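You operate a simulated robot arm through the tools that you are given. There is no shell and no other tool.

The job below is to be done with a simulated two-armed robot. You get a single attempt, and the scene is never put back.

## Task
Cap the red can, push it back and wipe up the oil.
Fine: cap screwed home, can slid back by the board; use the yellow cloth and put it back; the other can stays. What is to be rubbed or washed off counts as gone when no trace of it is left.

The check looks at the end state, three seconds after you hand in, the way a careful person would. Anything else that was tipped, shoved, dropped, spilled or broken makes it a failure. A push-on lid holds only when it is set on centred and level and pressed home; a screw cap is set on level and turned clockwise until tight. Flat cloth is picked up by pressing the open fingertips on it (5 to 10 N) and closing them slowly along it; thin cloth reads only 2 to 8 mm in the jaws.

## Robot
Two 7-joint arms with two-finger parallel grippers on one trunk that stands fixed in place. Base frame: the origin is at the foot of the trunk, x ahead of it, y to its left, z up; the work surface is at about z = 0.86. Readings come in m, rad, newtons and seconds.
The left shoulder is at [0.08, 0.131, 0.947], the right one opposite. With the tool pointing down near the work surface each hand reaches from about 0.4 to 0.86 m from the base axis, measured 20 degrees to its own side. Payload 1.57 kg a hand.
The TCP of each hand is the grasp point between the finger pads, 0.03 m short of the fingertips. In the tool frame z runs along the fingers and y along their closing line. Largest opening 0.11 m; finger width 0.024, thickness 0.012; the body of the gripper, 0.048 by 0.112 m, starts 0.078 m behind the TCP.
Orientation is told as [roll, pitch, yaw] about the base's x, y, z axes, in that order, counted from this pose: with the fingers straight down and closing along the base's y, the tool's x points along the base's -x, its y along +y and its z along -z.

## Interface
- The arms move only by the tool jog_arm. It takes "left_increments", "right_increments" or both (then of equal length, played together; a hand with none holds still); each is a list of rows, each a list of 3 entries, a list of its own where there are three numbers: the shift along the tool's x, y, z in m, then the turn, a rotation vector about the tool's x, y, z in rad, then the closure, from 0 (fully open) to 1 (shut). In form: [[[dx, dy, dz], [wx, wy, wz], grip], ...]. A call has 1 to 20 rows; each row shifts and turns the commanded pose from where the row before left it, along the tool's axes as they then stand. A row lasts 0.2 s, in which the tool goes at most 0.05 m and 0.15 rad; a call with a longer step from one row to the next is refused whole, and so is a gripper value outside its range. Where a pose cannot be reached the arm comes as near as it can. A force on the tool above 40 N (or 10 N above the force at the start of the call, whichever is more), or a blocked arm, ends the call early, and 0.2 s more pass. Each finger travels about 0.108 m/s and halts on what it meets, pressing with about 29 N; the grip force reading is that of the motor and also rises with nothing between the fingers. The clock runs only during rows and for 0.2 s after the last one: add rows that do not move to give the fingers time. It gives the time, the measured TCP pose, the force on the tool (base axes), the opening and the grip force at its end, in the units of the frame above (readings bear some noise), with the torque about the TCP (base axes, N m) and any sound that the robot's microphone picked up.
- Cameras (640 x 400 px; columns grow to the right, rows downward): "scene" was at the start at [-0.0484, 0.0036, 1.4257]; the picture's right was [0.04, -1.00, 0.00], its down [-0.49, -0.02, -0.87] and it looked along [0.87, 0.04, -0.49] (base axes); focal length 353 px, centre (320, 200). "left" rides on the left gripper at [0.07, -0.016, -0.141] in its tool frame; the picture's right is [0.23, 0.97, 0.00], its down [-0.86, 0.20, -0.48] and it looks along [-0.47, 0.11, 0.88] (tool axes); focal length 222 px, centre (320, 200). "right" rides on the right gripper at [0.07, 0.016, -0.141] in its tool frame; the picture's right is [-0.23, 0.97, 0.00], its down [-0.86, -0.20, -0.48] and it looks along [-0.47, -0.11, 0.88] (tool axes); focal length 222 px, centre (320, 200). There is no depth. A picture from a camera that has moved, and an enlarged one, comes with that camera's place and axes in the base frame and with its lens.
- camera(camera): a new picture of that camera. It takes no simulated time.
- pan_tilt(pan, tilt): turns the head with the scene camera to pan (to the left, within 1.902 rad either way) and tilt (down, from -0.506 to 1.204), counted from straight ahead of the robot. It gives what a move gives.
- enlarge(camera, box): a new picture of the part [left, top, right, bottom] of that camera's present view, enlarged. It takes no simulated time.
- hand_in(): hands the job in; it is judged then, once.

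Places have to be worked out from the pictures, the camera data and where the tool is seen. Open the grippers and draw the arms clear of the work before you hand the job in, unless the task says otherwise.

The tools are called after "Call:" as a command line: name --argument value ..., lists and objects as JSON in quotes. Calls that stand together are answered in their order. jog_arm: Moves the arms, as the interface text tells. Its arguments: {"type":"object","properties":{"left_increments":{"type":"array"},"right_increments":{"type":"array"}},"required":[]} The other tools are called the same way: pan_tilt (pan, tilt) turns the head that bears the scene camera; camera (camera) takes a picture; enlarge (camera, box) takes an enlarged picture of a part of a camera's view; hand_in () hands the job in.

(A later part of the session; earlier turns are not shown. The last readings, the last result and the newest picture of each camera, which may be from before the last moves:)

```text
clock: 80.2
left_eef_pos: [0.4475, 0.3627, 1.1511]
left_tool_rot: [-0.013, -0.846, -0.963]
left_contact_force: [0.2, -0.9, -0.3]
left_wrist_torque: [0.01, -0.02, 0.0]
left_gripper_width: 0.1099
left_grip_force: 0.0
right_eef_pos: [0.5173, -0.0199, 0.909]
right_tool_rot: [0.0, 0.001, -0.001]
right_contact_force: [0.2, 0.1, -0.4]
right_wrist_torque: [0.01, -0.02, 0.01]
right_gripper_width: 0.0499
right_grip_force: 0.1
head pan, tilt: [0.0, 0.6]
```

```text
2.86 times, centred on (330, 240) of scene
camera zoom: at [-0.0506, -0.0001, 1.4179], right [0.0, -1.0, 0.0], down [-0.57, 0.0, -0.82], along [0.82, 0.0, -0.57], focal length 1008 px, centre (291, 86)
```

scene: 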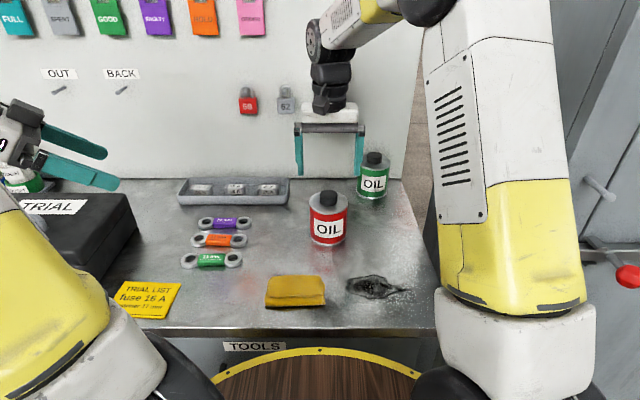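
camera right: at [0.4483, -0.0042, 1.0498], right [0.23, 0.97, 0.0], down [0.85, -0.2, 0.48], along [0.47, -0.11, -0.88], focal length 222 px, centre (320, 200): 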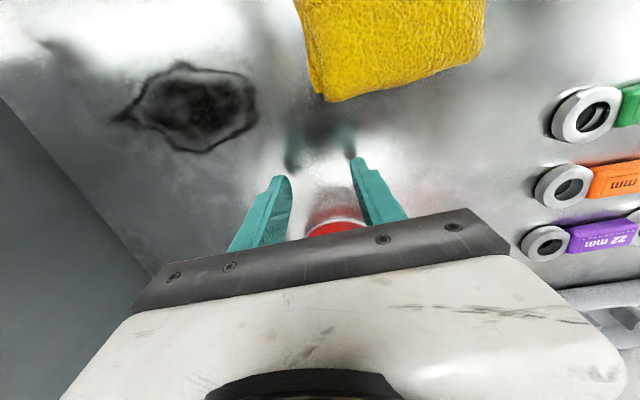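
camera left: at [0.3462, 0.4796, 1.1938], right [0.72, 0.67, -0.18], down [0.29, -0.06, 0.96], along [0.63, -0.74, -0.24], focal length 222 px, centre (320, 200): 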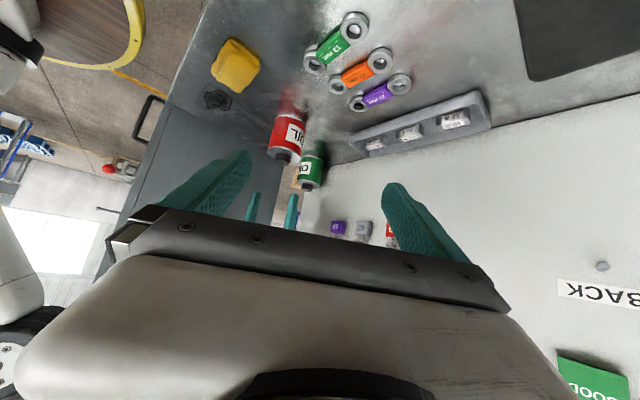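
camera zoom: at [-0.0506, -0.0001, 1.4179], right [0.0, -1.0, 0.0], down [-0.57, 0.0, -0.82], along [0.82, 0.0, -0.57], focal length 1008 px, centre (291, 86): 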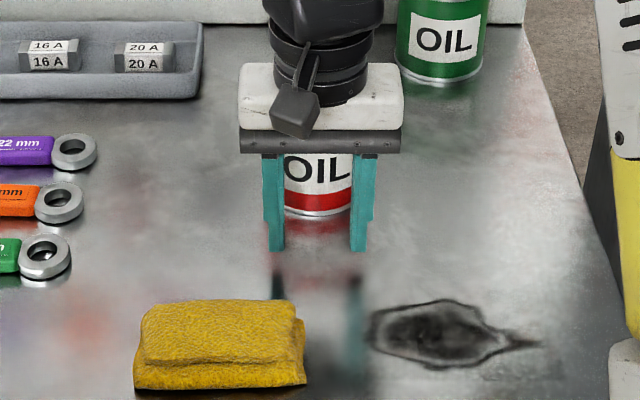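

The cradle is in front of the can. I push slowly along +x, first part.

Call:
jog_arm --right_increments '[[[-0.02, 0, 0], [0, 0, 0], 0.545], [[-0.015, 0, 0], [0, 0, 0], 0.545], [[-0.012, 0, 0], [0, 0, 0], 0.545], [[-0.01, 0, 0], [0, 0, 0], 0.545], [[-0.01, 0, 0], [0, 0, 0], 0.545], [[-0.01, 0, 0], [0, 0, 0], 0.545], [[-0.01, 0, 0], [0, 0, 0], 0.545], [[-0.01, 0, 0], [0, 0, 0], 0.545], [[-0.01, 0, 0], [0, 0, 0], 0.545], [[-0.01, 0, 0], [0, 0, 0], 0.545], [[0, 0, 0], [0, 0, 0], 0.545]]'

Call:
enlarge --camera "scene" --box '[250, 130, 410, 250]'

Call:
enlarge --camera "left" --box '[220, 100, 360, 210]'

```text
clock: 82.6
left_eef_pos: [0.4459, 0.3636, 1.1512]
left_tool_rot: [-0.012, -0.844, -0.965]
left_contact_force: [0.6, -0.3, -0.9]
left_wrist_torque: [-0.01, 0.0, 0.01]
left_gripper_width: 0.1101
left_grip_force: 0.1
right_eef_pos: [0.6365, -0.0186, 0.9057]
right_tool_rot: [0.001, 0.001, 0.001]
right_contact_force: [-2.0, 0.7, 0.6]
right_wrist_torque: [0.04, 0.05, 0.02]
right_gripper_width: 0.0507
right_grip_force: 0.7
head pan, tilt: [0.0, 0.6]
```

```text
3.33 times, centred on (330, 190) of scene
camera zoom: at [-0.0506, -0.0001, 1.4179], right [0.0, -1.0, 0.0], down [-0.57, 0.0, -0.82], along [0.82, 0.0, -0.57], focal length 1176 px, centre (287, 233)
```

zoom: 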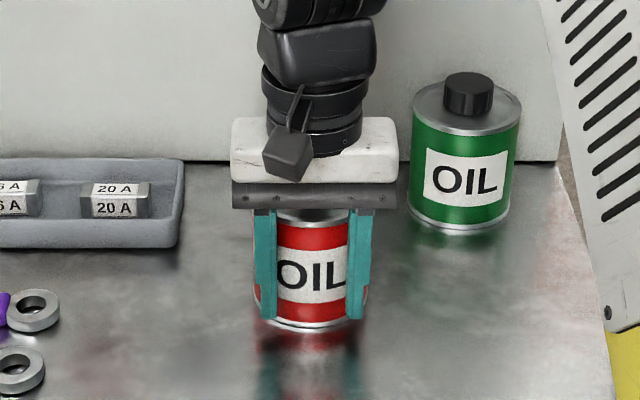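

```text
3.64 times, centred on (290, 155) of left
camera zoom: at [0.346, 0.4795, 1.1938], right [0.72, 0.67, -0.18], down [0.29, -0.06, 0.96], along [0.63, -0.74, -0.24], focal length 808 px, centre (429, 364)
```

zoom: 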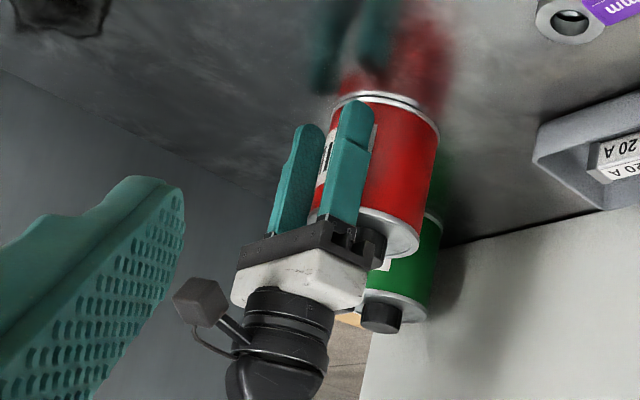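

The can slides upright and straight. I continue pushing to about x = 0.81 for its centre and then check the gap to the board.

Call:
jog_arm --right_increments '[[[-0.01, 0, 0], [0, 0, 0], 0.545], [[-0.01, 0, 0], [0, 0, 0], 0.545], [[-0.01, 0, 0], [0, 0, 0], 0.545], [[-0.01, 0, 0], [0, 0, 0], 0.545], [[-0.01, 0, 0], [0, 0, 0], 0.545], [[-0.01, 0, 0], [0, 0, 0], 0.545], [[-0.01, 0, 0], [0, 0, 0], 0.545], [[-0.01, 0, 0], [0, 0, 0], 0.545], [[-0.01, 0, 0], [0, 0, 0], 0.545], [[-0.01, 0, 0], [0, 0, 0], 0.545], [[-0.01, 0, 0], [0, 0, 0], 0.545], [[-0.01, 0, 0], [0, 0, 0], 0.545], [[0, 0, 0], [0, 0, 0], 0.545]]'

Call:
enlarge --camera "scene" --box '[250, 110, 410, 230]'

Call:
enlarge --camera "left" --box '[260, 120, 360, 210]'

```text
clock: 85.4
left_eef_pos: [0.4469, 0.363, 1.1507]
left_tool_rot: [-0.013, -0.844, -0.962]
left_contact_force: [-0.1, 0.5, 0.1]
left_wrist_torque: [0.0, 0.04, 0.01]
left_gripper_width: 0.1099
left_grip_force: 0.1
right_eef_pos: [0.7557, -0.0185, 0.9091]
right_tool_rot: [-0.001, 0.002, 0.0]
right_contact_force: [-2.2, -0.2, 0.2]
right_wrist_torque: [0.0, 0.08, -0.02]
right_gripper_width: 0.0509
right_grip_force: 0.0
head pan, tilt: [0.0, 0.6]
```

```text
3.33 times, centred on (330, 170) of scene
camera zoom: at [-0.0506, -0.0001, 1.4179], right [0.0, -1.0, 0.0], down [-0.57, 0.0, -0.82], along [0.82, 0.0, -0.57], focal length 1176 px, centre (287, 300)
```

zoom: 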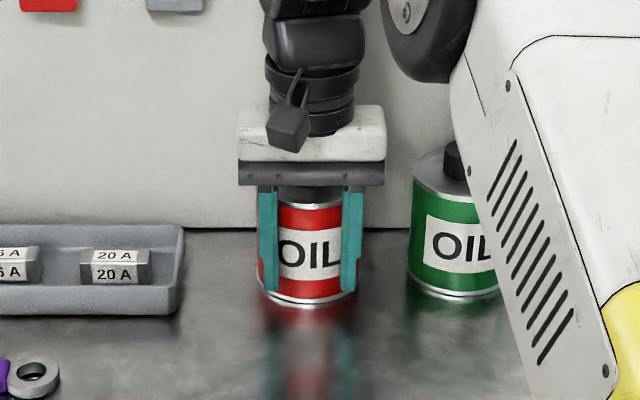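

```text
4.44 times, centred on (310, 165) of left
camera zoom: at [0.346, 0.4795, 1.1938], right [0.72, 0.67, -0.18], down [0.29, -0.06, 0.96], along [0.63, -0.74, -0.24], focal length 987 px, centre (364, 356)
```

zoom: 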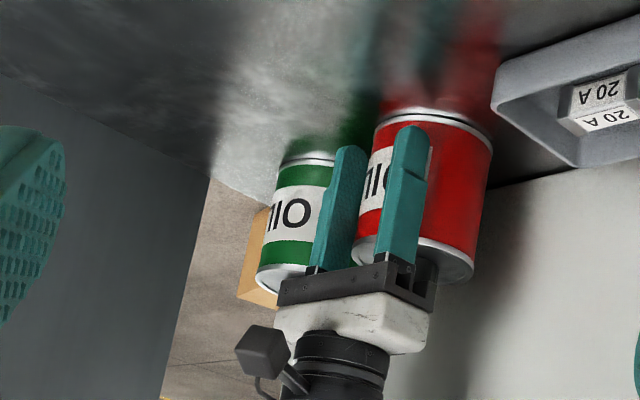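

By the scene view the gap behind the red can is about 3.5 cm, and the green can's is about 2.7 cm. I push about 2.2 cm more, so it stands close to the board.

Call:
jog_arm --right_increments '[[[-0.006, 0, 0], [0, 0, 0], 0.545], [[-0.006, 0, 0], [0, 0, 0], 0.545], [[-0.005, 0, 0], [0, 0, 0], 0.545], [[-0.005, 0, 0], [0, 0, 0], 0.545], [[0, 0, 0], [0, 0, 0], 0.545]]'

Call:
enlarge --camera "scene" --box '[250, 110, 410, 230]'

Call:
enlarge --camera "left" --box '[260, 120, 360, 210]'

```text
clock: 86.6
left_eef_pos: [0.4472, 0.3628, 1.1506]
left_tool_rot: [-0.012, -0.845, -0.964]
left_contact_force: [0.6, -0.3, -0.7]
left_wrist_torque: [-0.01, 0.02, -0.01]
left_gripper_width: 0.11
left_grip_force: 0.0
right_eef_pos: [0.7784, -0.0191, 0.9073]
right_tool_rot: [0.0, 0.001, 0.0]
right_contact_force: [-1.9, -0.3, 1.2]
right_wrist_torque: [0.0, 0.02, -0.02]
right_gripper_width: 0.051
right_grip_force: 0.5
head pan, tilt: [0.0, 0.6]
```

```text
3.33 times, centred on (330, 170) of scene
camera zoom: at [-0.0506, -0.0001, 1.4179], right [0.0, -1.0, 0.0], down [-0.57, 0.0, -0.82], along [0.82, 0.0, -0.57], focal length 1176 px, centre (287, 300)
```

zoom: 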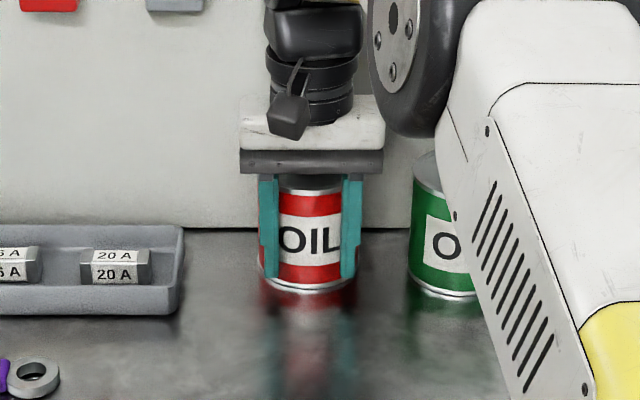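

```text
4.44 times, centred on (310, 165) of left
camera zoom: at [0.346, 0.4795, 1.1938], right [0.72, 0.67, -0.18], down [0.29, -0.06, 0.96], along [0.63, -0.74, -0.24], focal length 987 px, centre (364, 356)
```

zoom: 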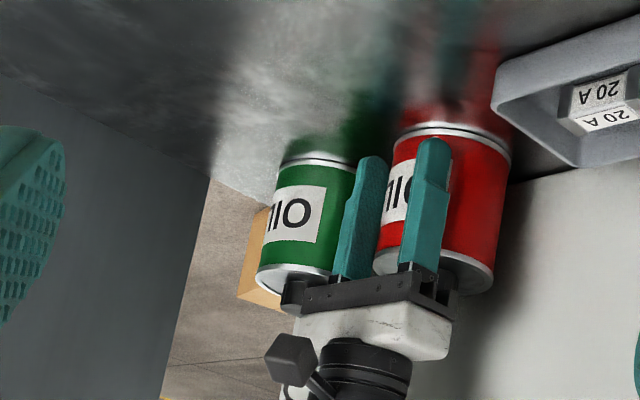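

The can now stands upright with about 1.4 cm to the board. I back the hand straight off and raise it.

Call:
jog_arm --right_increments '[[[0.01, 0, 0], [0, 0, 0], 0.545], [[0.03, 0, 0], [0, 0, 0], 0.545], [[0.045, 0, 0], [0, 0, 0], 0.545], [[0.045, 0, 0], [0, 0, 0], 0.545], [[0.03, 0, -0.03], [0, 0, 0], 0.545], [[0.02, 0, -0.04], [0, 0, 0], 0.545], [[0, 0, -0.04], [0, 0, 0], 0.545], [[0, 0, -0.03], [0, 0, 0], 0.3], [[0, 0, 0], [0, 0, 0], 0]]'

Call:
camera --camera "scene"

Call:
enlarge --camera "left" --box '[260, 120, 360, 210]'

Call:
camera --camera "right"

```text
clock: 88.6
left_eef_pos: [0.4478, 0.3642, 1.151]
left_tool_rot: [-0.013, -0.847, -0.964]
left_contact_force: [0.0, -1.2, 0.6]
left_wrist_torque: [0.0, -0.01, -0.02]
left_gripper_width: 0.1103
left_grip_force: 0.2
right_eef_pos: [0.6003, -0.024, 1.0463]
right_tool_rot: [0.002, -0.001, 0.0]
right_contact_force: [-0.4, 0.3, 0.3]
right_wrist_torque: [0.0, 0.01, -0.02]
right_gripper_width: 0.11
right_grip_force: 0.0
head pan, tilt: [0.0, 0.6]
```

```text
taken
```

scene: 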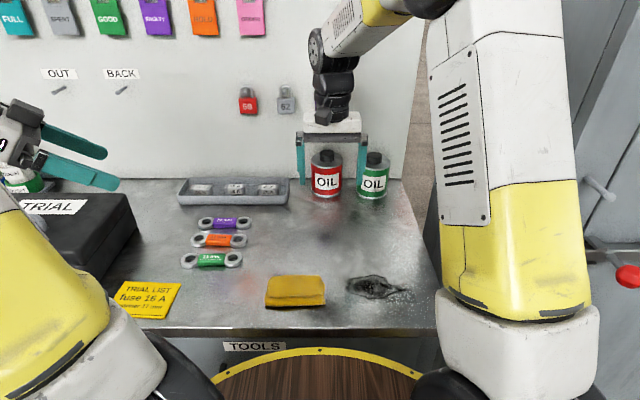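

```text
4.44 times, centred on (310, 165) of left
camera zoom: at [0.346, 0.4794, 1.1938], right [0.72, 0.67, -0.18], down [0.29, -0.06, 0.96], along [0.63, -0.74, -0.24], focal length 987 px, centre (364, 356)
```

zoom: 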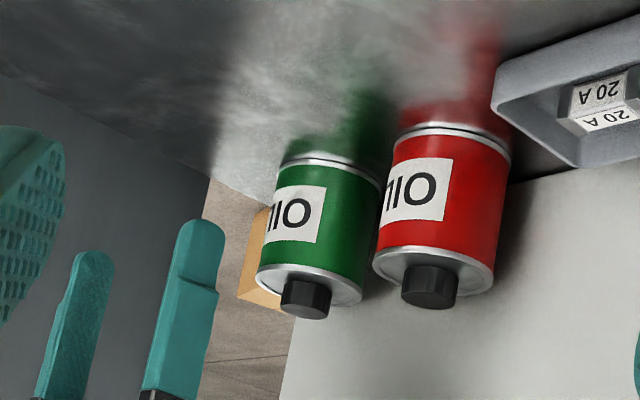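

```text
taken
camera right: at [0.53, -0.0079, 1.186], right [0.23, 0.97, 0.0], down [0.85, -0.2, 0.48], along [0.47, -0.11, -0.88], focal length 222 px, centre (320, 200)
```

right: 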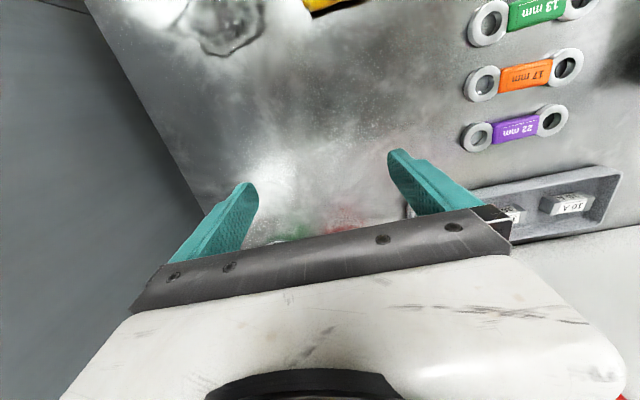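

Both cans now stand side by side at the same range. I take the chance to compare the two caps' seating again.

Call:
enlarge --camera "left" --box '[312, 164, 342, 194]'

Call:
enlarge --camera "scene" --box '[300, 140, 400, 210]'

```text
13.33 times, centred on (327, 179) of left
camera zoom: at [0.346, 0.4794, 1.1938], right [0.72, 0.67, -0.18], down [0.29, -0.06, 0.96], along [0.63, -0.74, -0.24], focal length 2962 px, centre (227, 480)
```

zoom: 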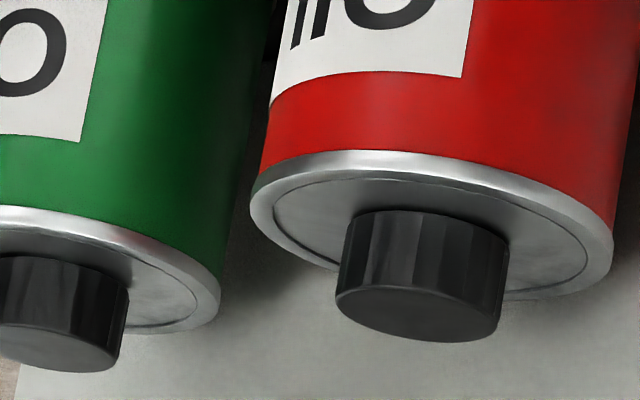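

```text
5.71 times, centred on (350, 175) of scene
camera zoom: at [-0.0506, -0.0001, 1.4179], right [0.0, -1.0, 0.0], down [-0.57, 0.0, -0.82], along [0.82, 0.0, -0.57], focal length 2016 px, centre (149, 343)
```

zoom: 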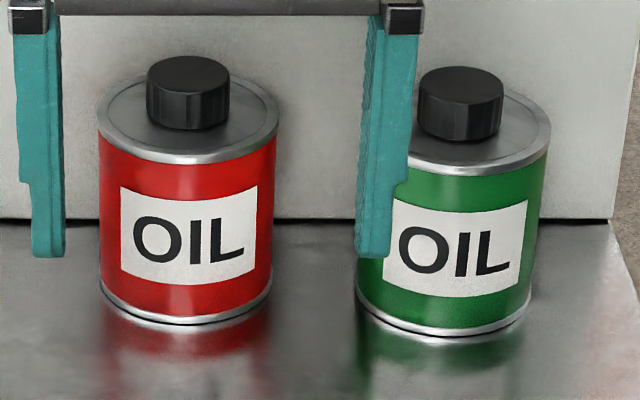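

In the scene view both caps show the same heights relative to their rims (33/108 px vs 34/109 px), so the cap is home and the can is back. Now the cloth: I record its exact place first.

Call:
enlarge --camera "scene" --box '[250, 262, 350, 322]'

Call:
enlarge --camera "scene" --box '[335, 262, 435, 322]'

```text
6.40 times, centred on (300, 292) of scene
camera zoom: at [-0.0506, -0.0001, 1.4179], right [0.0, -1.0, 0.0], down [-0.57, 0.0, -0.82], along [0.82, 0.0, -0.57], focal length 2258 px, centre (448, -389)
```

zoom: 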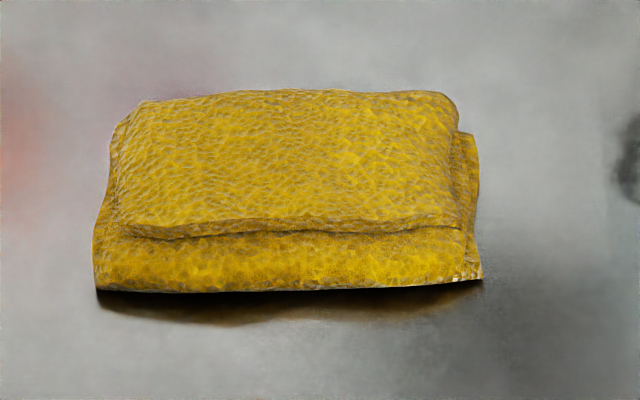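

```text
6.40 times, centred on (385, 292) of scene
camera zoom: at [-0.0506, -0.0001, 1.4179], right [0.0, -1.0, 0.0], down [-0.57, 0.0, -0.82], along [0.82, 0.0, -0.57], focal length 2258 px, centre (-96, -389)
```

zoom: 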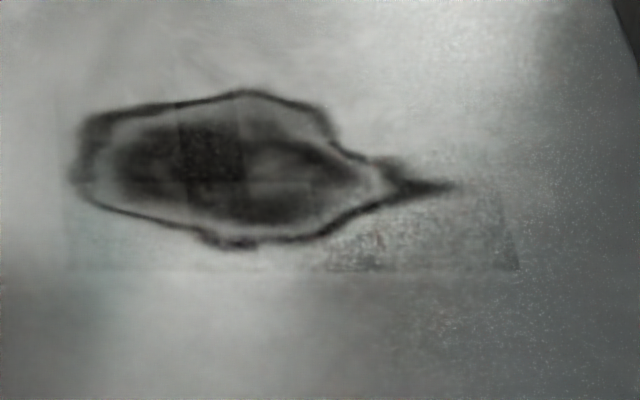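

The cloth is a folded pad spanning about x 0.39–0.465 and y -0.01–0.107. The oil decal spans x 0.40–0.485 and y -0.19 to -0.05. I bring the right hand over the cloth and look.

Call:
jog_arm --right_increments '[[[0.0425, 0.0175, 0.005], [0, 0, 0], 0], [[0.0425, 0.0175, 0.005], [0, 0, 0], 0.3], [[0.0425, 0.0175, 0.01], [0, 0, 0], 0.6], [[0.0425, 0.0175, 0.02], [0, 0, 0], 0.6], [[0, 0, 0], [0, 0, 0], 0.6]]'

Call:
camera --camera "right"

Call:
camera --camera "scene"

Call:
enlarge --camera "left" --box '[180, 20, 300, 120]'

```text
refused: row 4 steps farther than a row can; nothing moved
```

```text
taken
camera right: at [0.53, -0.0079, 1.186], right [0.23, 0.97, 0.0], down [0.85, -0.2, 0.48], along [0.47, -0.11, -0.88], focal length 222 px, centre (320, 200)
```

right: 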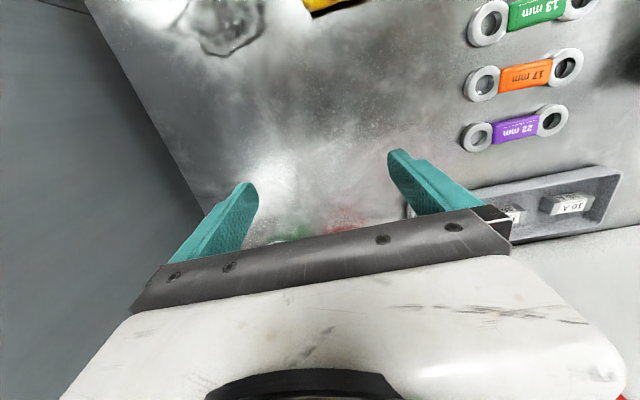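

```text
taken
```

scene: 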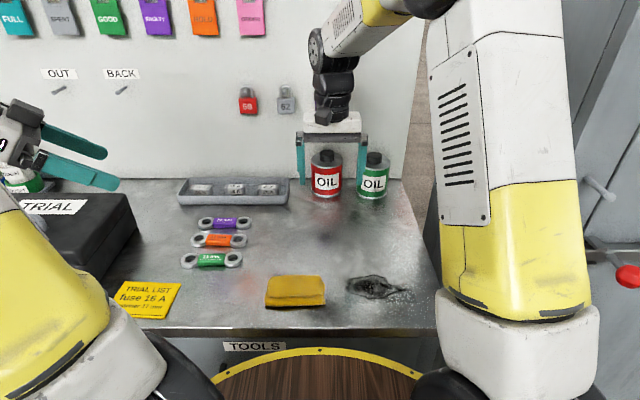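

```text
4.00 times, centred on (240, 70) of left
camera zoom: at [0.346, 0.4794, 1.1938], right [0.72, 0.67, -0.18], down [0.29, -0.06, 0.96], along [0.63, -0.74, -0.24], focal length 888 px, centre (640, 720)
```

zoom: 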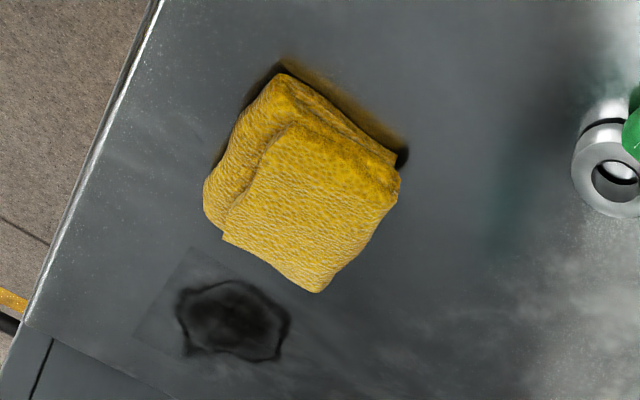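

One row exceeded the step limit, so nothing moved. I repeat with smaller steps.

Call:
jog_arm --right_increments '[[[0.034, 0.014, 0.004], [0, 0, 0], 0], [[0.034, 0.014, 0.006], [0, 0, 0], 0.3], [[0.034, 0.014, 0.01], [0, 0, 0], 0.6], [[0.034, 0.014, 0.01], [0, 0, 0], 0.6], [[0.034, 0.014, 0.01], [0, 0, 0], 0.6], [[0, 0, 0], [0, 0, 0], 0.6]]'

Call:
camera --camera "right"

Call:
camera --camera "scene"

Call:
enlarge --camera "left" --box '[180, 20, 300, 120]'

```text
clock: 90.0
left_eef_pos: [0.4459, 0.363, 1.1505]
left_tool_rot: [-0.012, -0.844, -0.963]
left_contact_force: [0.4, 0.5, 0.1]
left_wrist_torque: [-0.01, -0.01, -0.02]
left_gripper_width: 0.1098
left_grip_force: 0.0
right_eef_pos: [0.4285, 0.048, 1.0077]
right_tool_rot: [0.001, -0.001, 0.0]
right_contact_force: [-1.0, 0.2, 1.0]
right_wrist_torque: [-0.02, 0.03, -0.01]
right_gripper_width: 0.0443
right_grip_force: 0.1
head pan, tilt: [0.0, 0.6]
```

```text
taken
camera right: at [0.3588, 0.0638, 1.1481], right [0.23, 0.97, 0.0], down [0.86, -0.2, 0.48], along [0.47, -0.11, -0.88], focal length 222 px, centre (320, 200)
```

right: 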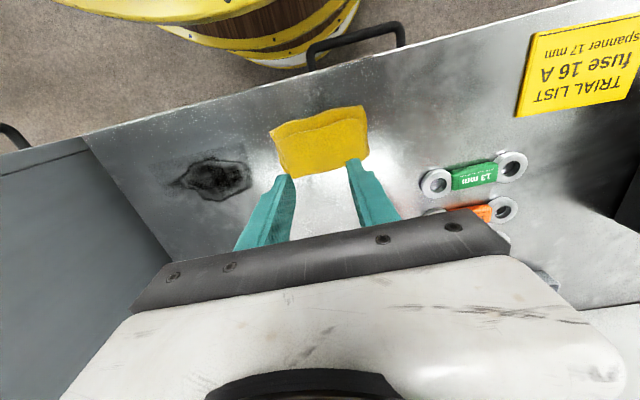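

```text
taken
```

scene: 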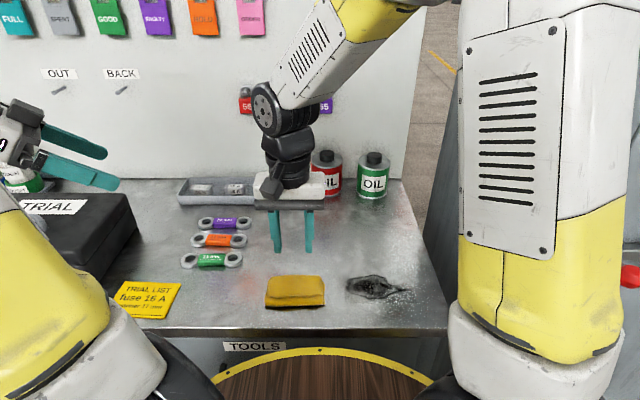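

```text
4.00 times, centred on (240, 70) of left
camera zoom: at [0.3461, 0.4795, 1.1938], right [0.72, 0.67, -0.18], down [0.29, -0.06, 0.96], along [0.63, -0.74, -0.24], focal length 888 px, centre (640, 720)
```

zoom: 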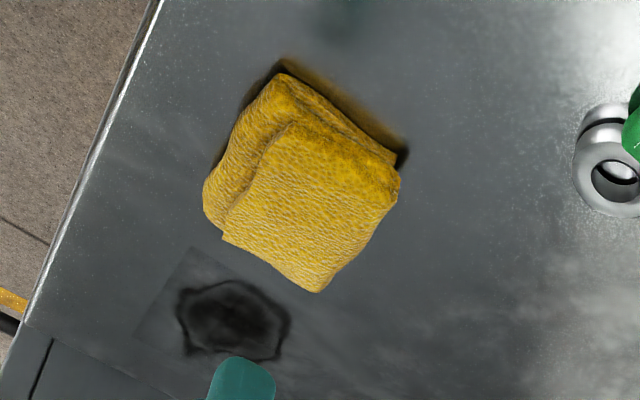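

The cloth's centre in the arm frame is (0.429, 0.049) and its size about 0.113 × 0.066, with the hand right above it. I descend toward it with a 0.044 gap and feel for contact.

Call:
jog_arm --right_increments '[[[0, 0.001, 0.03], [0, 0, 0], 0.6], [[0, 0, 0.03], [0, 0, 0], 0.6], [[0, 0, 0.02], [0, 0, 0], 0.6], [[0, 0, 0.01], [0, 0, 0], 0.6], [[0, 0, 0], [0, 0, 0], 0.6]]'

Call:
enlarge --camera "scene" --box '[240, 230, 360, 320]'

```text
clock: 91.2
left_eef_pos: [0.4467, 0.3631, 1.1508]
left_tool_rot: [-0.012, -0.844, -0.963]
left_contact_force: [0.0, -0.3, -0.5]
left_wrist_torque: [0.0, 0.02, 0.01]
left_gripper_width: 0.1102
left_grip_force: 0.1
right_eef_pos: [0.4295, 0.0494, 0.9162]
right_tool_rot: [0.001, -0.002, -0.001]
right_contact_force: [0.4, -0.2, 0.7]
right_wrist_torque: [0.0, -0.02, -0.03]
right_gripper_width: 0.044
right_grip_force: 0.0
head pan, tilt: [0.0, 0.6]
```

```text
4.44 times, centred on (300, 275) of scene
camera zoom: at [-0.0506, -0.0001, 1.4179], right [0.0, -1.0, 0.0], down [-0.57, 0.0, -0.82], along [0.82, 0.0, -0.57], focal length 1568 px, centre (409, -133)
```

zoom: 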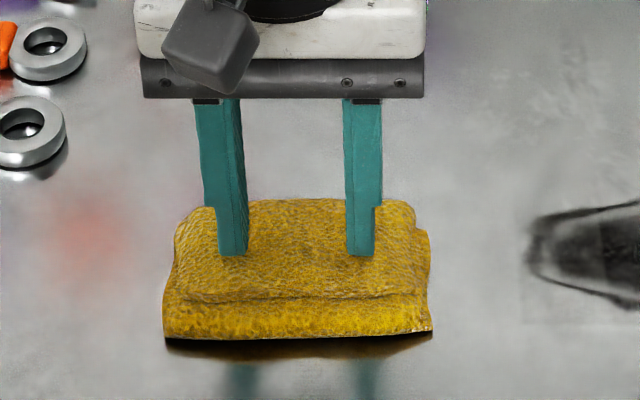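

The tips are just above the cloth. I go on in 2 mm steps until 5–10 N.

Call:
jog_arm --right_increments '[[[0, 0, 0.002], [0, 0, 0], 0.6], [[0, 0, 0.002], [0, 0, 0], 0.6], [[0, 0, 0.002], [0, 0, 0], 0.6], [[0, 0, 0], [0, 0, 0], 0.6]]'

```text
clock: 92.0
left_eef_pos: [0.4454, 0.3626, 1.1511]
left_tool_rot: [-0.011, -0.845, -0.965]
left_contact_force: [-0.8, -0.3, -0.5]
left_wrist_torque: [0.01, 0.01, -0.04]
left_gripper_width: 0.1104
left_grip_force: 0.1
right_eef_pos: [0.4296, 0.0501, 0.914]
right_tool_rot: [0.0, -0.002, -0.002]
right_contact_force: [-4.8, -3.4, 16.4]
right_wrist_torque: [-0.08, 0.19, 0.01]
right_gripper_width: 0.0439
right_grip_force: 0.0
head pan, tilt: [0.0, 0.6]
stopped in row 3 (right hand): the force on the tool passed its limit at 45 N (the readings are from after the stop); the commanded pose is now the measured one
```

The cloth is a firm pad with its top at about z = 0.884, and the contact force overshot. I ease up to get into the 5–10 N range.

Call:
jog_arm --right_increments '[[[0, 0, -0.0008], [0, 0, 0], 0.6], [[0, 0, 0], [0, 0, 0], 0.6], [[0, 0, 0], [0, 0, 0], 0.6]]'

Call:
enlarge --camera "scene" --box '[240, 230, 360, 320]'

```text
clock: 92.8
left_eef_pos: [0.446, 0.3637, 1.1512]
left_tool_rot: [-0.011, -0.845, -0.962]
left_contact_force: [0.3, -0.7, -0.3]
left_wrist_torque: [-0.03, 0.02, -0.05]
left_gripper_width: 0.11
left_grip_force: 0.0
right_eef_pos: [0.4306, 0.0499, 0.9145]
right_tool_rot: [0.0, -0.004, -0.002]
right_contact_force: [-0.1, -3.8, 10.9]
right_wrist_torque: [-0.15, 0.08, -0.03]
right_gripper_width: 0.0439
right_grip_force: 0.0
head pan, tilt: [0.0, 0.6]
```

```text
4.44 times, centred on (300, 275) of scene
camera zoom: at [-0.0509, -0.0003, 1.4179], right [0.0, -1.0, 0.0], down [-0.56, 0.0, -0.83], along [0.83, 0.0, -0.56], focal length 1568 px, centre (409, -133)
```

zoom: 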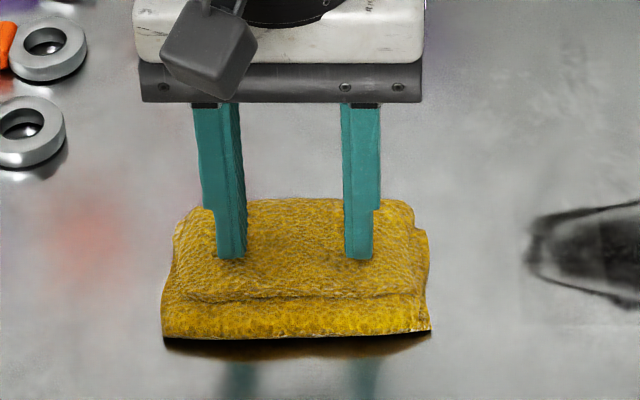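

About 11 N now. I ease a touch more and close the fingertips slowly along the cloth.

Call:
jog_arm --right_increments '[[[0, 0, -0.0002], [0, 0, 0], 0.63], [[0, 0, 0], [0, 0, 0], 0.66], [[0, 0, 0], [0, 0, 0], 0.69], [[0, 0, 0], [0, 0, 0], 0.72], [[0, 0, 0], [0, 0, 0], 0.75], [[0, 0, 0], [0, 0, 0], 0.78], [[0, 0, 0], [0, 0, 0], 0.81], [[0, 0, 0], [0, 0, 0], 0.84], [[0, 0, 0], [0, 0, 0], 0.87], [[0, 0, 0], [0, 0, 0], 0.9], [[0, 0, 0], [0, 0, 0], 0.93], [[0, 0, 0], [0, 0, 0], 0.96], [[0, 0, 0], [0, 0, 0], 1.0], [[0, 0, 0], [0, 0, 0], 1.0], [[0, 0, 0], [0, 0, 0], 1.0]]'

Call:
enlarge --camera "scene" --box '[240, 230, 360, 320]'

Call:
camera --camera "right"

Call:
enlarge --camera "left" --box '[180, 20, 300, 120]'

```text
clock: 96.0
left_eef_pos: [0.4462, 0.3628, 1.1516]
left_tool_rot: [-0.013, -0.845, -0.963]
left_contact_force: [0.1, -0.2, 0.6]
left_wrist_torque: [-0.02, -0.03, 0.03]
left_gripper_width: 0.1101
left_grip_force: 0.0
right_eef_pos: [0.4306, 0.0493, 0.9142]
right_tool_rot: [0.001, -0.003, -0.002]
right_contact_force: [-1.0, -0.2, 19.7]
right_wrist_torque: [0.01, 0.06, 0.0]
right_gripper_width: 0.0
right_grip_force: 21.2
head pan, tilt: [0.0, 0.6]
```

```text
4.44 times, centred on (300, 275) of scene
camera zoom: at [-0.0511, -0.0001, 1.4179], right [0.0, -1.0, 0.0], down [-0.56, 0.0, -0.83], along [0.83, 0.0, -0.56], focal length 1568 px, centre (409, -133)
```

zoom: 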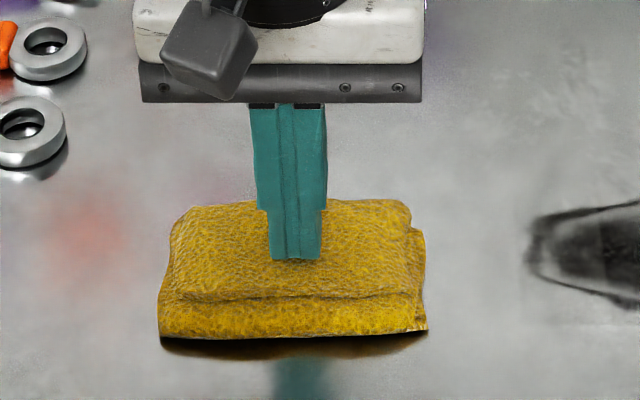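

```text
taken
camera right: at [0.3592, 0.0658, 1.0541], right [0.23, 0.97, 0.0], down [0.85, -0.2, 0.48], along [0.47, -0.11, -0.88], focal length 222 px, centre (320, 200)
```

right: 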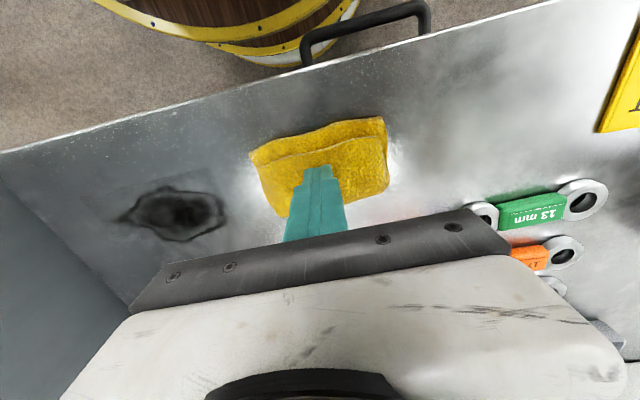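

```text
4.00 times, centred on (240, 70) of left
camera zoom: at [0.3456, 0.4795, 1.1939], right [0.72, 0.67, -0.18], down [0.29, -0.06, 0.96], along [0.63, -0.74, -0.24], focal length 888 px, centre (640, 720)
```

zoom: 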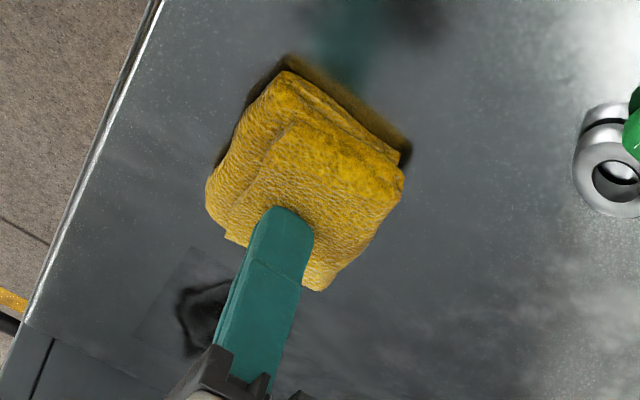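

The fingers closed to 0: the pad is firm, doesn't bunch and stayed in place. So I will grip it as a pad across its short side instead. I raise, open and turn the hand to yaw -1.57.

Call:
jog_arm --right_increments '[[[0, 0, -0.002], [0, 0, 0], 1.0], [[0, 0, -0.03], [0, 0, 0], 0.8], [[0, 0, -0.04], [0, 0, 0], 0.4], [[0, 0, 0], [0, 0, 0.143], 0], [[0, 0, 0], [0, 0, 0.143], 0], [[0, 0, 0], [0, 0, 0.143], 0], [[0, 0, 0], [0, 0, 0.143], 0], [[0, 0, 0], [0, 0, 0.143], 0], [[0, 0, 0], [0, 0, 0.143], 0], [[0, 0, 0], [0, 0, 0.143], 0], [[0, 0, 0], [0, 0, 0.143], 0], [[0, 0, 0], [0, 0, 0.143], 0], [[0, 0, 0], [0, 0, 0.143], 0], [[0, 0, 0], [0, 0, 0.141], 0], [[0, 0, 0], [0, 0, 0], 0]]'

Call:
camera --camera "right"

Call:
camera --camera "scene"

```text
clock: 99.2
left_eef_pos: [0.4472, 0.3622, 1.151]
left_tool_rot: [-0.012, -0.843, -0.963]
left_contact_force: [0.9, -0.3, 0.1]
left_wrist_torque: [-0.03, 0.05, 0.01]
left_gripper_width: 0.1099
left_grip_force: 0.1
right_eef_pos: [0.4297, 0.0507, 0.9852]
right_tool_rot: [0.002, 0.0, -1.574]
right_contact_force: [0.7, 0.5, -0.4]
right_wrist_torque: [0.04, -0.02, 0.02]
right_gripper_width: 0.1101
right_grip_force: 0.1
head pan, tilt: [0.0, 0.6]
```

```text
taken
camera right: at [0.4451, 0.1194, 1.1268], right [0.97, -0.23, 0.0], down [-0.2, -0.85, 0.48], along [-0.11, -0.47, -0.88], focal length 222 px, centre (320, 200)
```

right: 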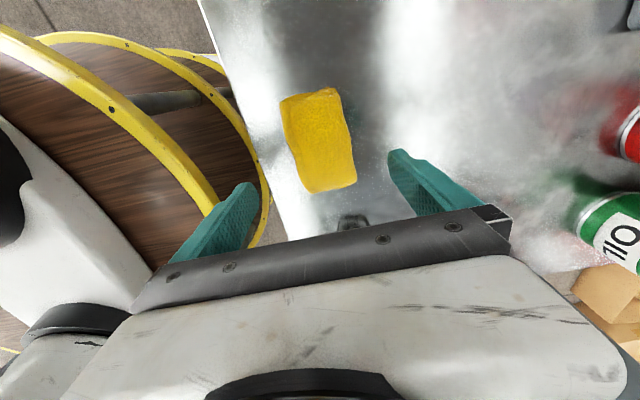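

```text
taken
```

scene: 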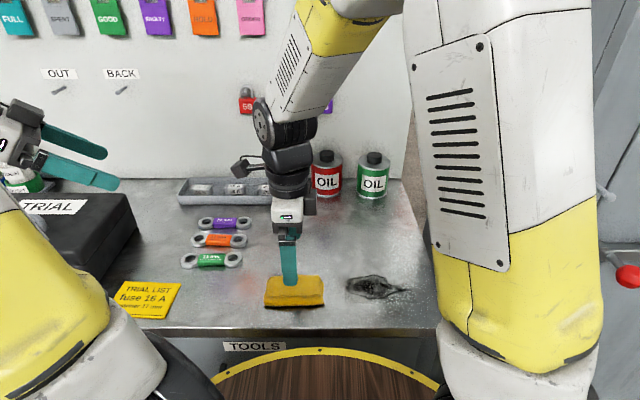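

The hand straddles the pad with about 2 cm clearance on each side. I lower to z = 0.898 and close slowly on the pad's sides.

Call:
jog_arm --right_increments '[[[0, 0, 0.035], [0, 0, 0], 0], [[0, 0, 0.03], [0, 0, 0], 0], [[0, 0, 0.015], [0, 0, 0], 0], [[0, 0, 0.007], [0, 0, 0], 0], [[0, 0, 0], [0, 0, 0], 0], [[0, 0, 0], [0, 0, 0], 0.1], [[0, 0, 0], [0, 0, 0], 0.18], [[0, 0, 0], [0, 0, 0], 0.25], [[0, 0, 0], [0, 0, 0], 0.3], [[0, 0, 0], [0, 0, 0], 0.35], [[0, 0, 0], [0, 0, 0], 0.4], [[0, 0, 0], [0, 0, 0], 0.45], [[0, 0, 0], [0, 0, 0], 0.5], [[0, 0, 0], [0, 0, 0], 0.55], [[0, 0, 0], [0, 0, 0], 0.55]]'

Call:
camera --camera "right"

Call:
enlarge --camera "scene" --box '[240, 230, 360, 320]'

Call:
enlarge --camera "left" --box '[180, 20, 300, 120]'

```text
clock: 102.4
left_eef_pos: [0.4465, 0.3632, 1.1514]
left_tool_rot: [-0.012, -0.845, -0.963]
left_contact_force: [0.9, -0.8, 0.5]
left_wrist_torque: [-0.01, 0.01, 0.0]
left_gripper_width: 0.1101
left_grip_force: 0.0
right_eef_pos: [0.4299, 0.0495, 0.8995]
right_tool_rot: [0.001, -0.002, -1.572]
right_contact_force: [0.4, -0.5, 1.0]
right_wrist_torque: [0.03, 0.04, 0.02]
right_gripper_width: 0.064
right_grip_force: 28.8
head pan, tilt: [0.0, 0.6]
```

```text
taken
camera right: at [0.4455, 0.1188, 1.0403], right [0.97, -0.23, 0.0], down [-0.2, -0.85, 0.48], along [-0.11, -0.47, -0.88], focal length 222 px, centre (320, 200)
```

right: 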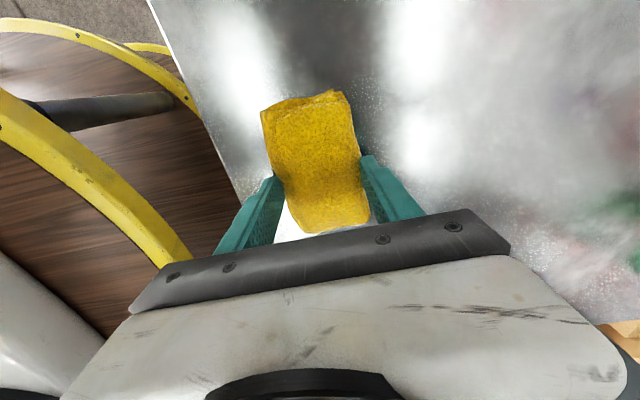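

```text
4.44 times, centred on (300, 275) of scene
camera zoom: at [-0.0506, -0.0001, 1.4179], right [0.0, -1.0, 0.0], down [-0.57, 0.0, -0.82], along [0.82, 0.0, -0.57], focal length 1568 px, centre (409, -133)
```

zoom: 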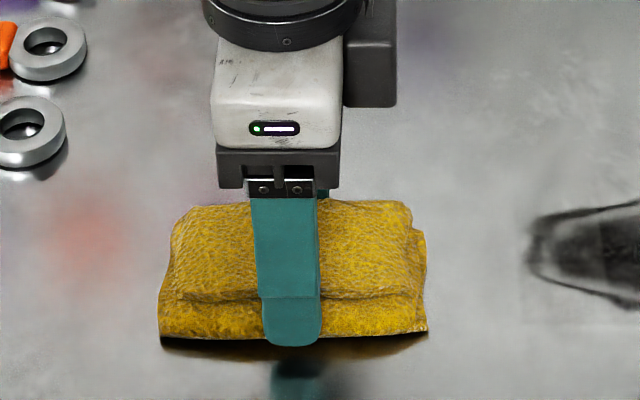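

```text
4.00 times, centred on (240, 70) of left
camera zoom: at [0.346, 0.4795, 1.1938], right [0.72, 0.67, -0.18], down [0.29, -0.06, 0.96], along [0.63, -0.74, -0.24], focal length 888 px, centre (640, 720)
```

zoom: 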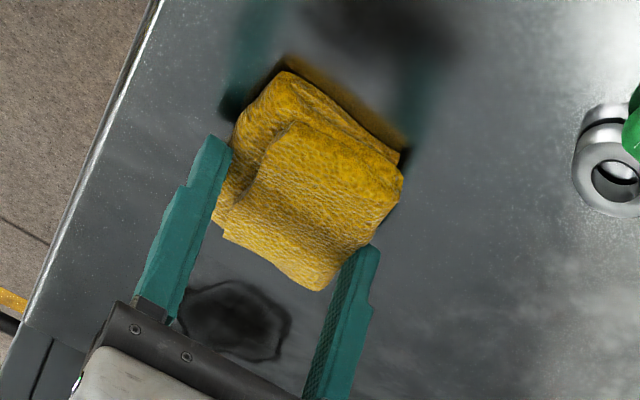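

The pad is gripped firmly (0.064 m, 29 N). I add slight downward pressure and start dragging it in -y over the oil.

Call:
jog_arm --right_increments '[[[0, 0, 0.0005], [0, 0, 0], 0.6], [[0, 0, 0.0003], [0, 0, 0], 0.6], [[-0.01, 0, 0], [0, 0, 0], 0.6], [[-0.01, 0, 0], [0, 0, 0], 0.6], [[-0.01, 0, 0], [0, 0, 0], 0.6], [[-0.01, 0, 0], [0, 0, 0], 0.6]]'

Call:
enlarge --camera "scene" --box '[240, 230, 440, 330]'

```text
clock: 103.8
left_eef_pos: [0.4457, 0.3634, 1.1511]
left_tool_rot: [-0.011, -0.846, -0.965]
left_contact_force: [-0.1, -1.1, 0.2]
left_wrist_torque: [0.02, -0.03, -0.01]
left_gripper_width: 0.1098
left_grip_force: 0.1
right_eef_pos: [0.4301, 0.0117, 0.8987]
right_tool_rot: [0.003, 0.001, -1.573]
right_contact_force: [1.0, 12.9, 28.7]
right_wrist_torque: [0.44, -0.24, 0.05]
right_gripper_width: 0.0641
right_grip_force: 28.8
head pan, tilt: [0.0, 0.6]
```

```text
3.20 times, centred on (340, 280) of scene
camera zoom: at [-0.0511, 0.0005, 1.4179], right [0.0, -1.0, 0.0], down [-0.56, 0.0, -0.83], along [0.83, 0.0, -0.56], focal length 1129 px, centre (256, -56)
```

zoom: 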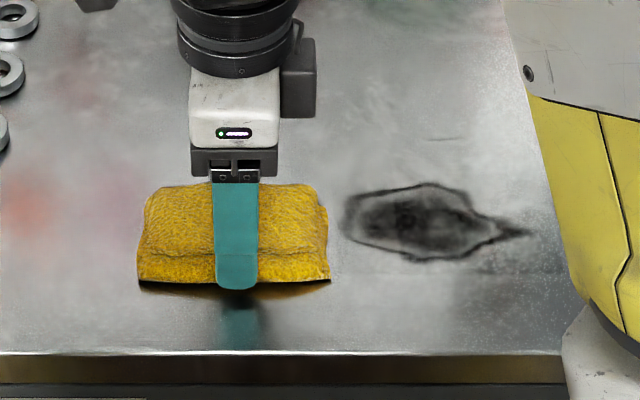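

The pad drags well, but the press is 29 N. I ease it by 0.5 mm and continue over the oil.

Call:
jog_arm --right_increments '[[[0, 0, -0.0005], [0, 0, 0], 0.6], [[-0.01, 0, 0], [0, 0, 0], 0.6], [[-0.01, 0, 0], [0, 0, 0], 0.6], [[-0.01, 0, 0], [0, 0, 0], 0.6], [[-0.01, 0, 0], [0, 0, 0], 0.6], [[-0.01, 0, 0], [0, 0, 0], 0.6]]'

Call:
enlarge --camera "scene" --box '[240, 230, 440, 330]'

```text
clock: 105.2
left_eef_pos: [0.4458, 0.3649, 1.1507]
left_tool_rot: [-0.01, -0.845, -0.963]
left_contact_force: [0.4, -0.1, 0.7]
left_wrist_torque: [0.01, 0.03, -0.02]
left_gripper_width: 0.1102
left_grip_force: 0.1
right_eef_pos: [0.4301, -0.0409, 0.8984]
right_tool_rot: [0.001, 0.0, -1.574]
right_contact_force: [-0.5, 6.1, 16.9]
right_wrist_torque: [0.03, 0.04, 0.04]
right_gripper_width: 0.0641
right_grip_force: 29.0
head pan, tilt: [0.0, 0.6]
```

```text
3.20 times, centred on (340, 280) of scene
camera zoom: at [-0.051, 0.0002, 1.4179], right [0.0, -1.0, 0.0], down [-0.56, 0.0, -0.83], along [0.83, 0.0, -0.56], focal length 1129 px, centre (256, -56)
```

zoom: 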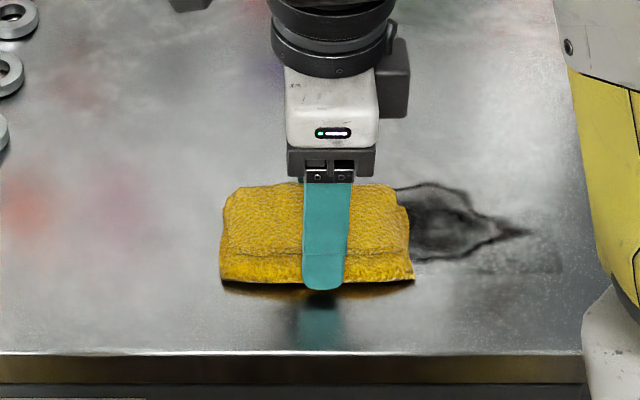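

Press is now about 17 N and the pad is over the oil. I continue to about y = -0.15.

Call:
jog_arm --right_increments '[[[-0.01, 0, -0.0001], [0, 0, 0], 0.6], [[-0.01, 0, 0], [0, 0, 0], 0.6], [[-0.01, 0, 0], [0, 0, 0], 0.6], [[-0.01, 0, 0], [0, 0, 0], 0.6], [[-0.01, 0, 0], [0, 0, 0], 0.6], [[-0.01, 0, 0], [0, 0, 0], 0.6], [[-0.01, 0, 0], [0, 0, 0], 0.6], [[-0.01, 0, 0], [0, 0, 0], 0.6], [[-0.01, 0, 0], [0, 0, 0], 0.6], [[-0.01, 0, 0], [0, 0, 0], 0.6], [[-0.01, 0, 0], [0, 0, 0], 0.6]]'

Call:
enlarge --camera "scene" --box '[240, 230, 440, 330]'

Call:
enlarge --camera "left" --box '[160, 20, 280, 140]'

```text
clock: 107.6
left_eef_pos: [0.4465, 0.3629, 1.1515]
left_tool_rot: [-0.011, -0.844, -0.963]
left_contact_force: [-0.5, 0.4, 0.4]
left_wrist_torque: [0.01, 0.01, 0.0]
left_gripper_width: 0.1101
left_grip_force: 0.1
right_eef_pos: [0.4302, -0.1482, 0.9003]
right_tool_rot: [0.0, 0.001, -1.572]
right_contact_force: [0.7, -0.1, -0.4]
right_wrist_torque: [-0.02, -0.02, -0.02]
right_gripper_width: 0.0641
right_grip_force: 29.3
head pan, tilt: [0.0, 0.6]
```

```text
3.20 times, centred on (340, 280) of scene
camera zoom: at [-0.0506, 0.0, 1.4179], right [0.0, -1.0, 0.0], down [-0.57, 0.0, -0.82], along [0.82, 0.0, -0.57], focal length 1129 px, centre (256, -56)
```

zoom: 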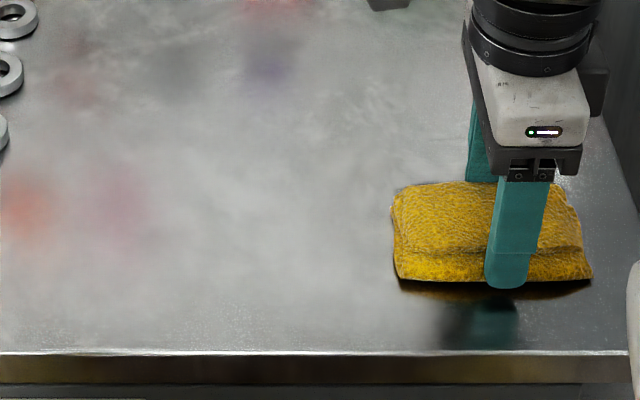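

```text
3.33 times, centred on (220, 80) of left
camera zoom: at [0.346, 0.4795, 1.1938], right [0.72, 0.67, -0.18], down [0.29, -0.06, 0.96], along [0.63, -0.74, -0.24], focal length 740 px, centre (653, 600)
```

zoom: 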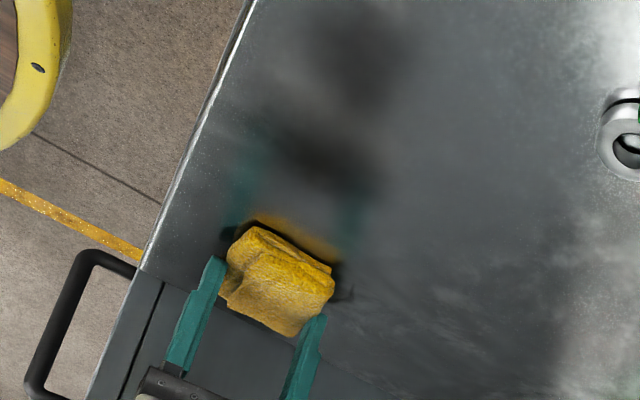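

The swept area already looks clean. The press has faded, so I press a bit again, shift 2 cm further from me (+x) and sweep back.

Call:
jog_arm --right_increments '[[[0, 0, 0.0005], [0, 0, 0], 0.6], [[0, 0.008, 0.0002], [0, 0, 0], 0.6], [[0, 0.008, 0], [0, 0, 0], 0.6], [[0, 0.007, 0], [0, 0, 0], 0.6], [[-0.008, 0, 0], [0, 0, 0], 0.6], [[0.01, 0, 0], [0, 0, 0], 0.6]]'

Call:
enlarge --camera "scene" --box '[300, 220, 450, 330]'

```text
clock: 109.0
left_eef_pos: [0.447, 0.3618, 1.1513]
left_tool_rot: [-0.011, -0.843, -0.963]
left_contact_force: [-0.9, -0.3, -0.5]
left_wrist_torque: [0.02, 0.02, 0.0]
left_gripper_width: 0.1101
left_grip_force: 0.1
right_eef_pos: [0.4545, -0.1489, 0.8977]
right_tool_rot: [0.009, -0.003, -1.576]
right_contact_force: [2.1, -16.9, 34.5]
right_wrist_torque: [-0.55, 0.08, 0.07]
right_gripper_width: 0.0641
right_grip_force: 28.9
head pan, tilt: [0.0, 0.6]
```

```text
3.64 times, centred on (375, 275) of scene
camera zoom: at [-0.0512, -0.0008, 1.4179], right [0.0, -1.0, 0.0], down [-0.56, 0.0, -0.83], along [0.83, 0.0, -0.56], focal length 1283 px, centre (120, -73)
```

zoom: 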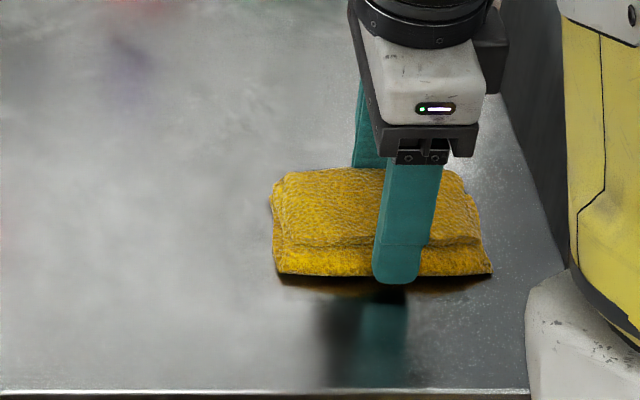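

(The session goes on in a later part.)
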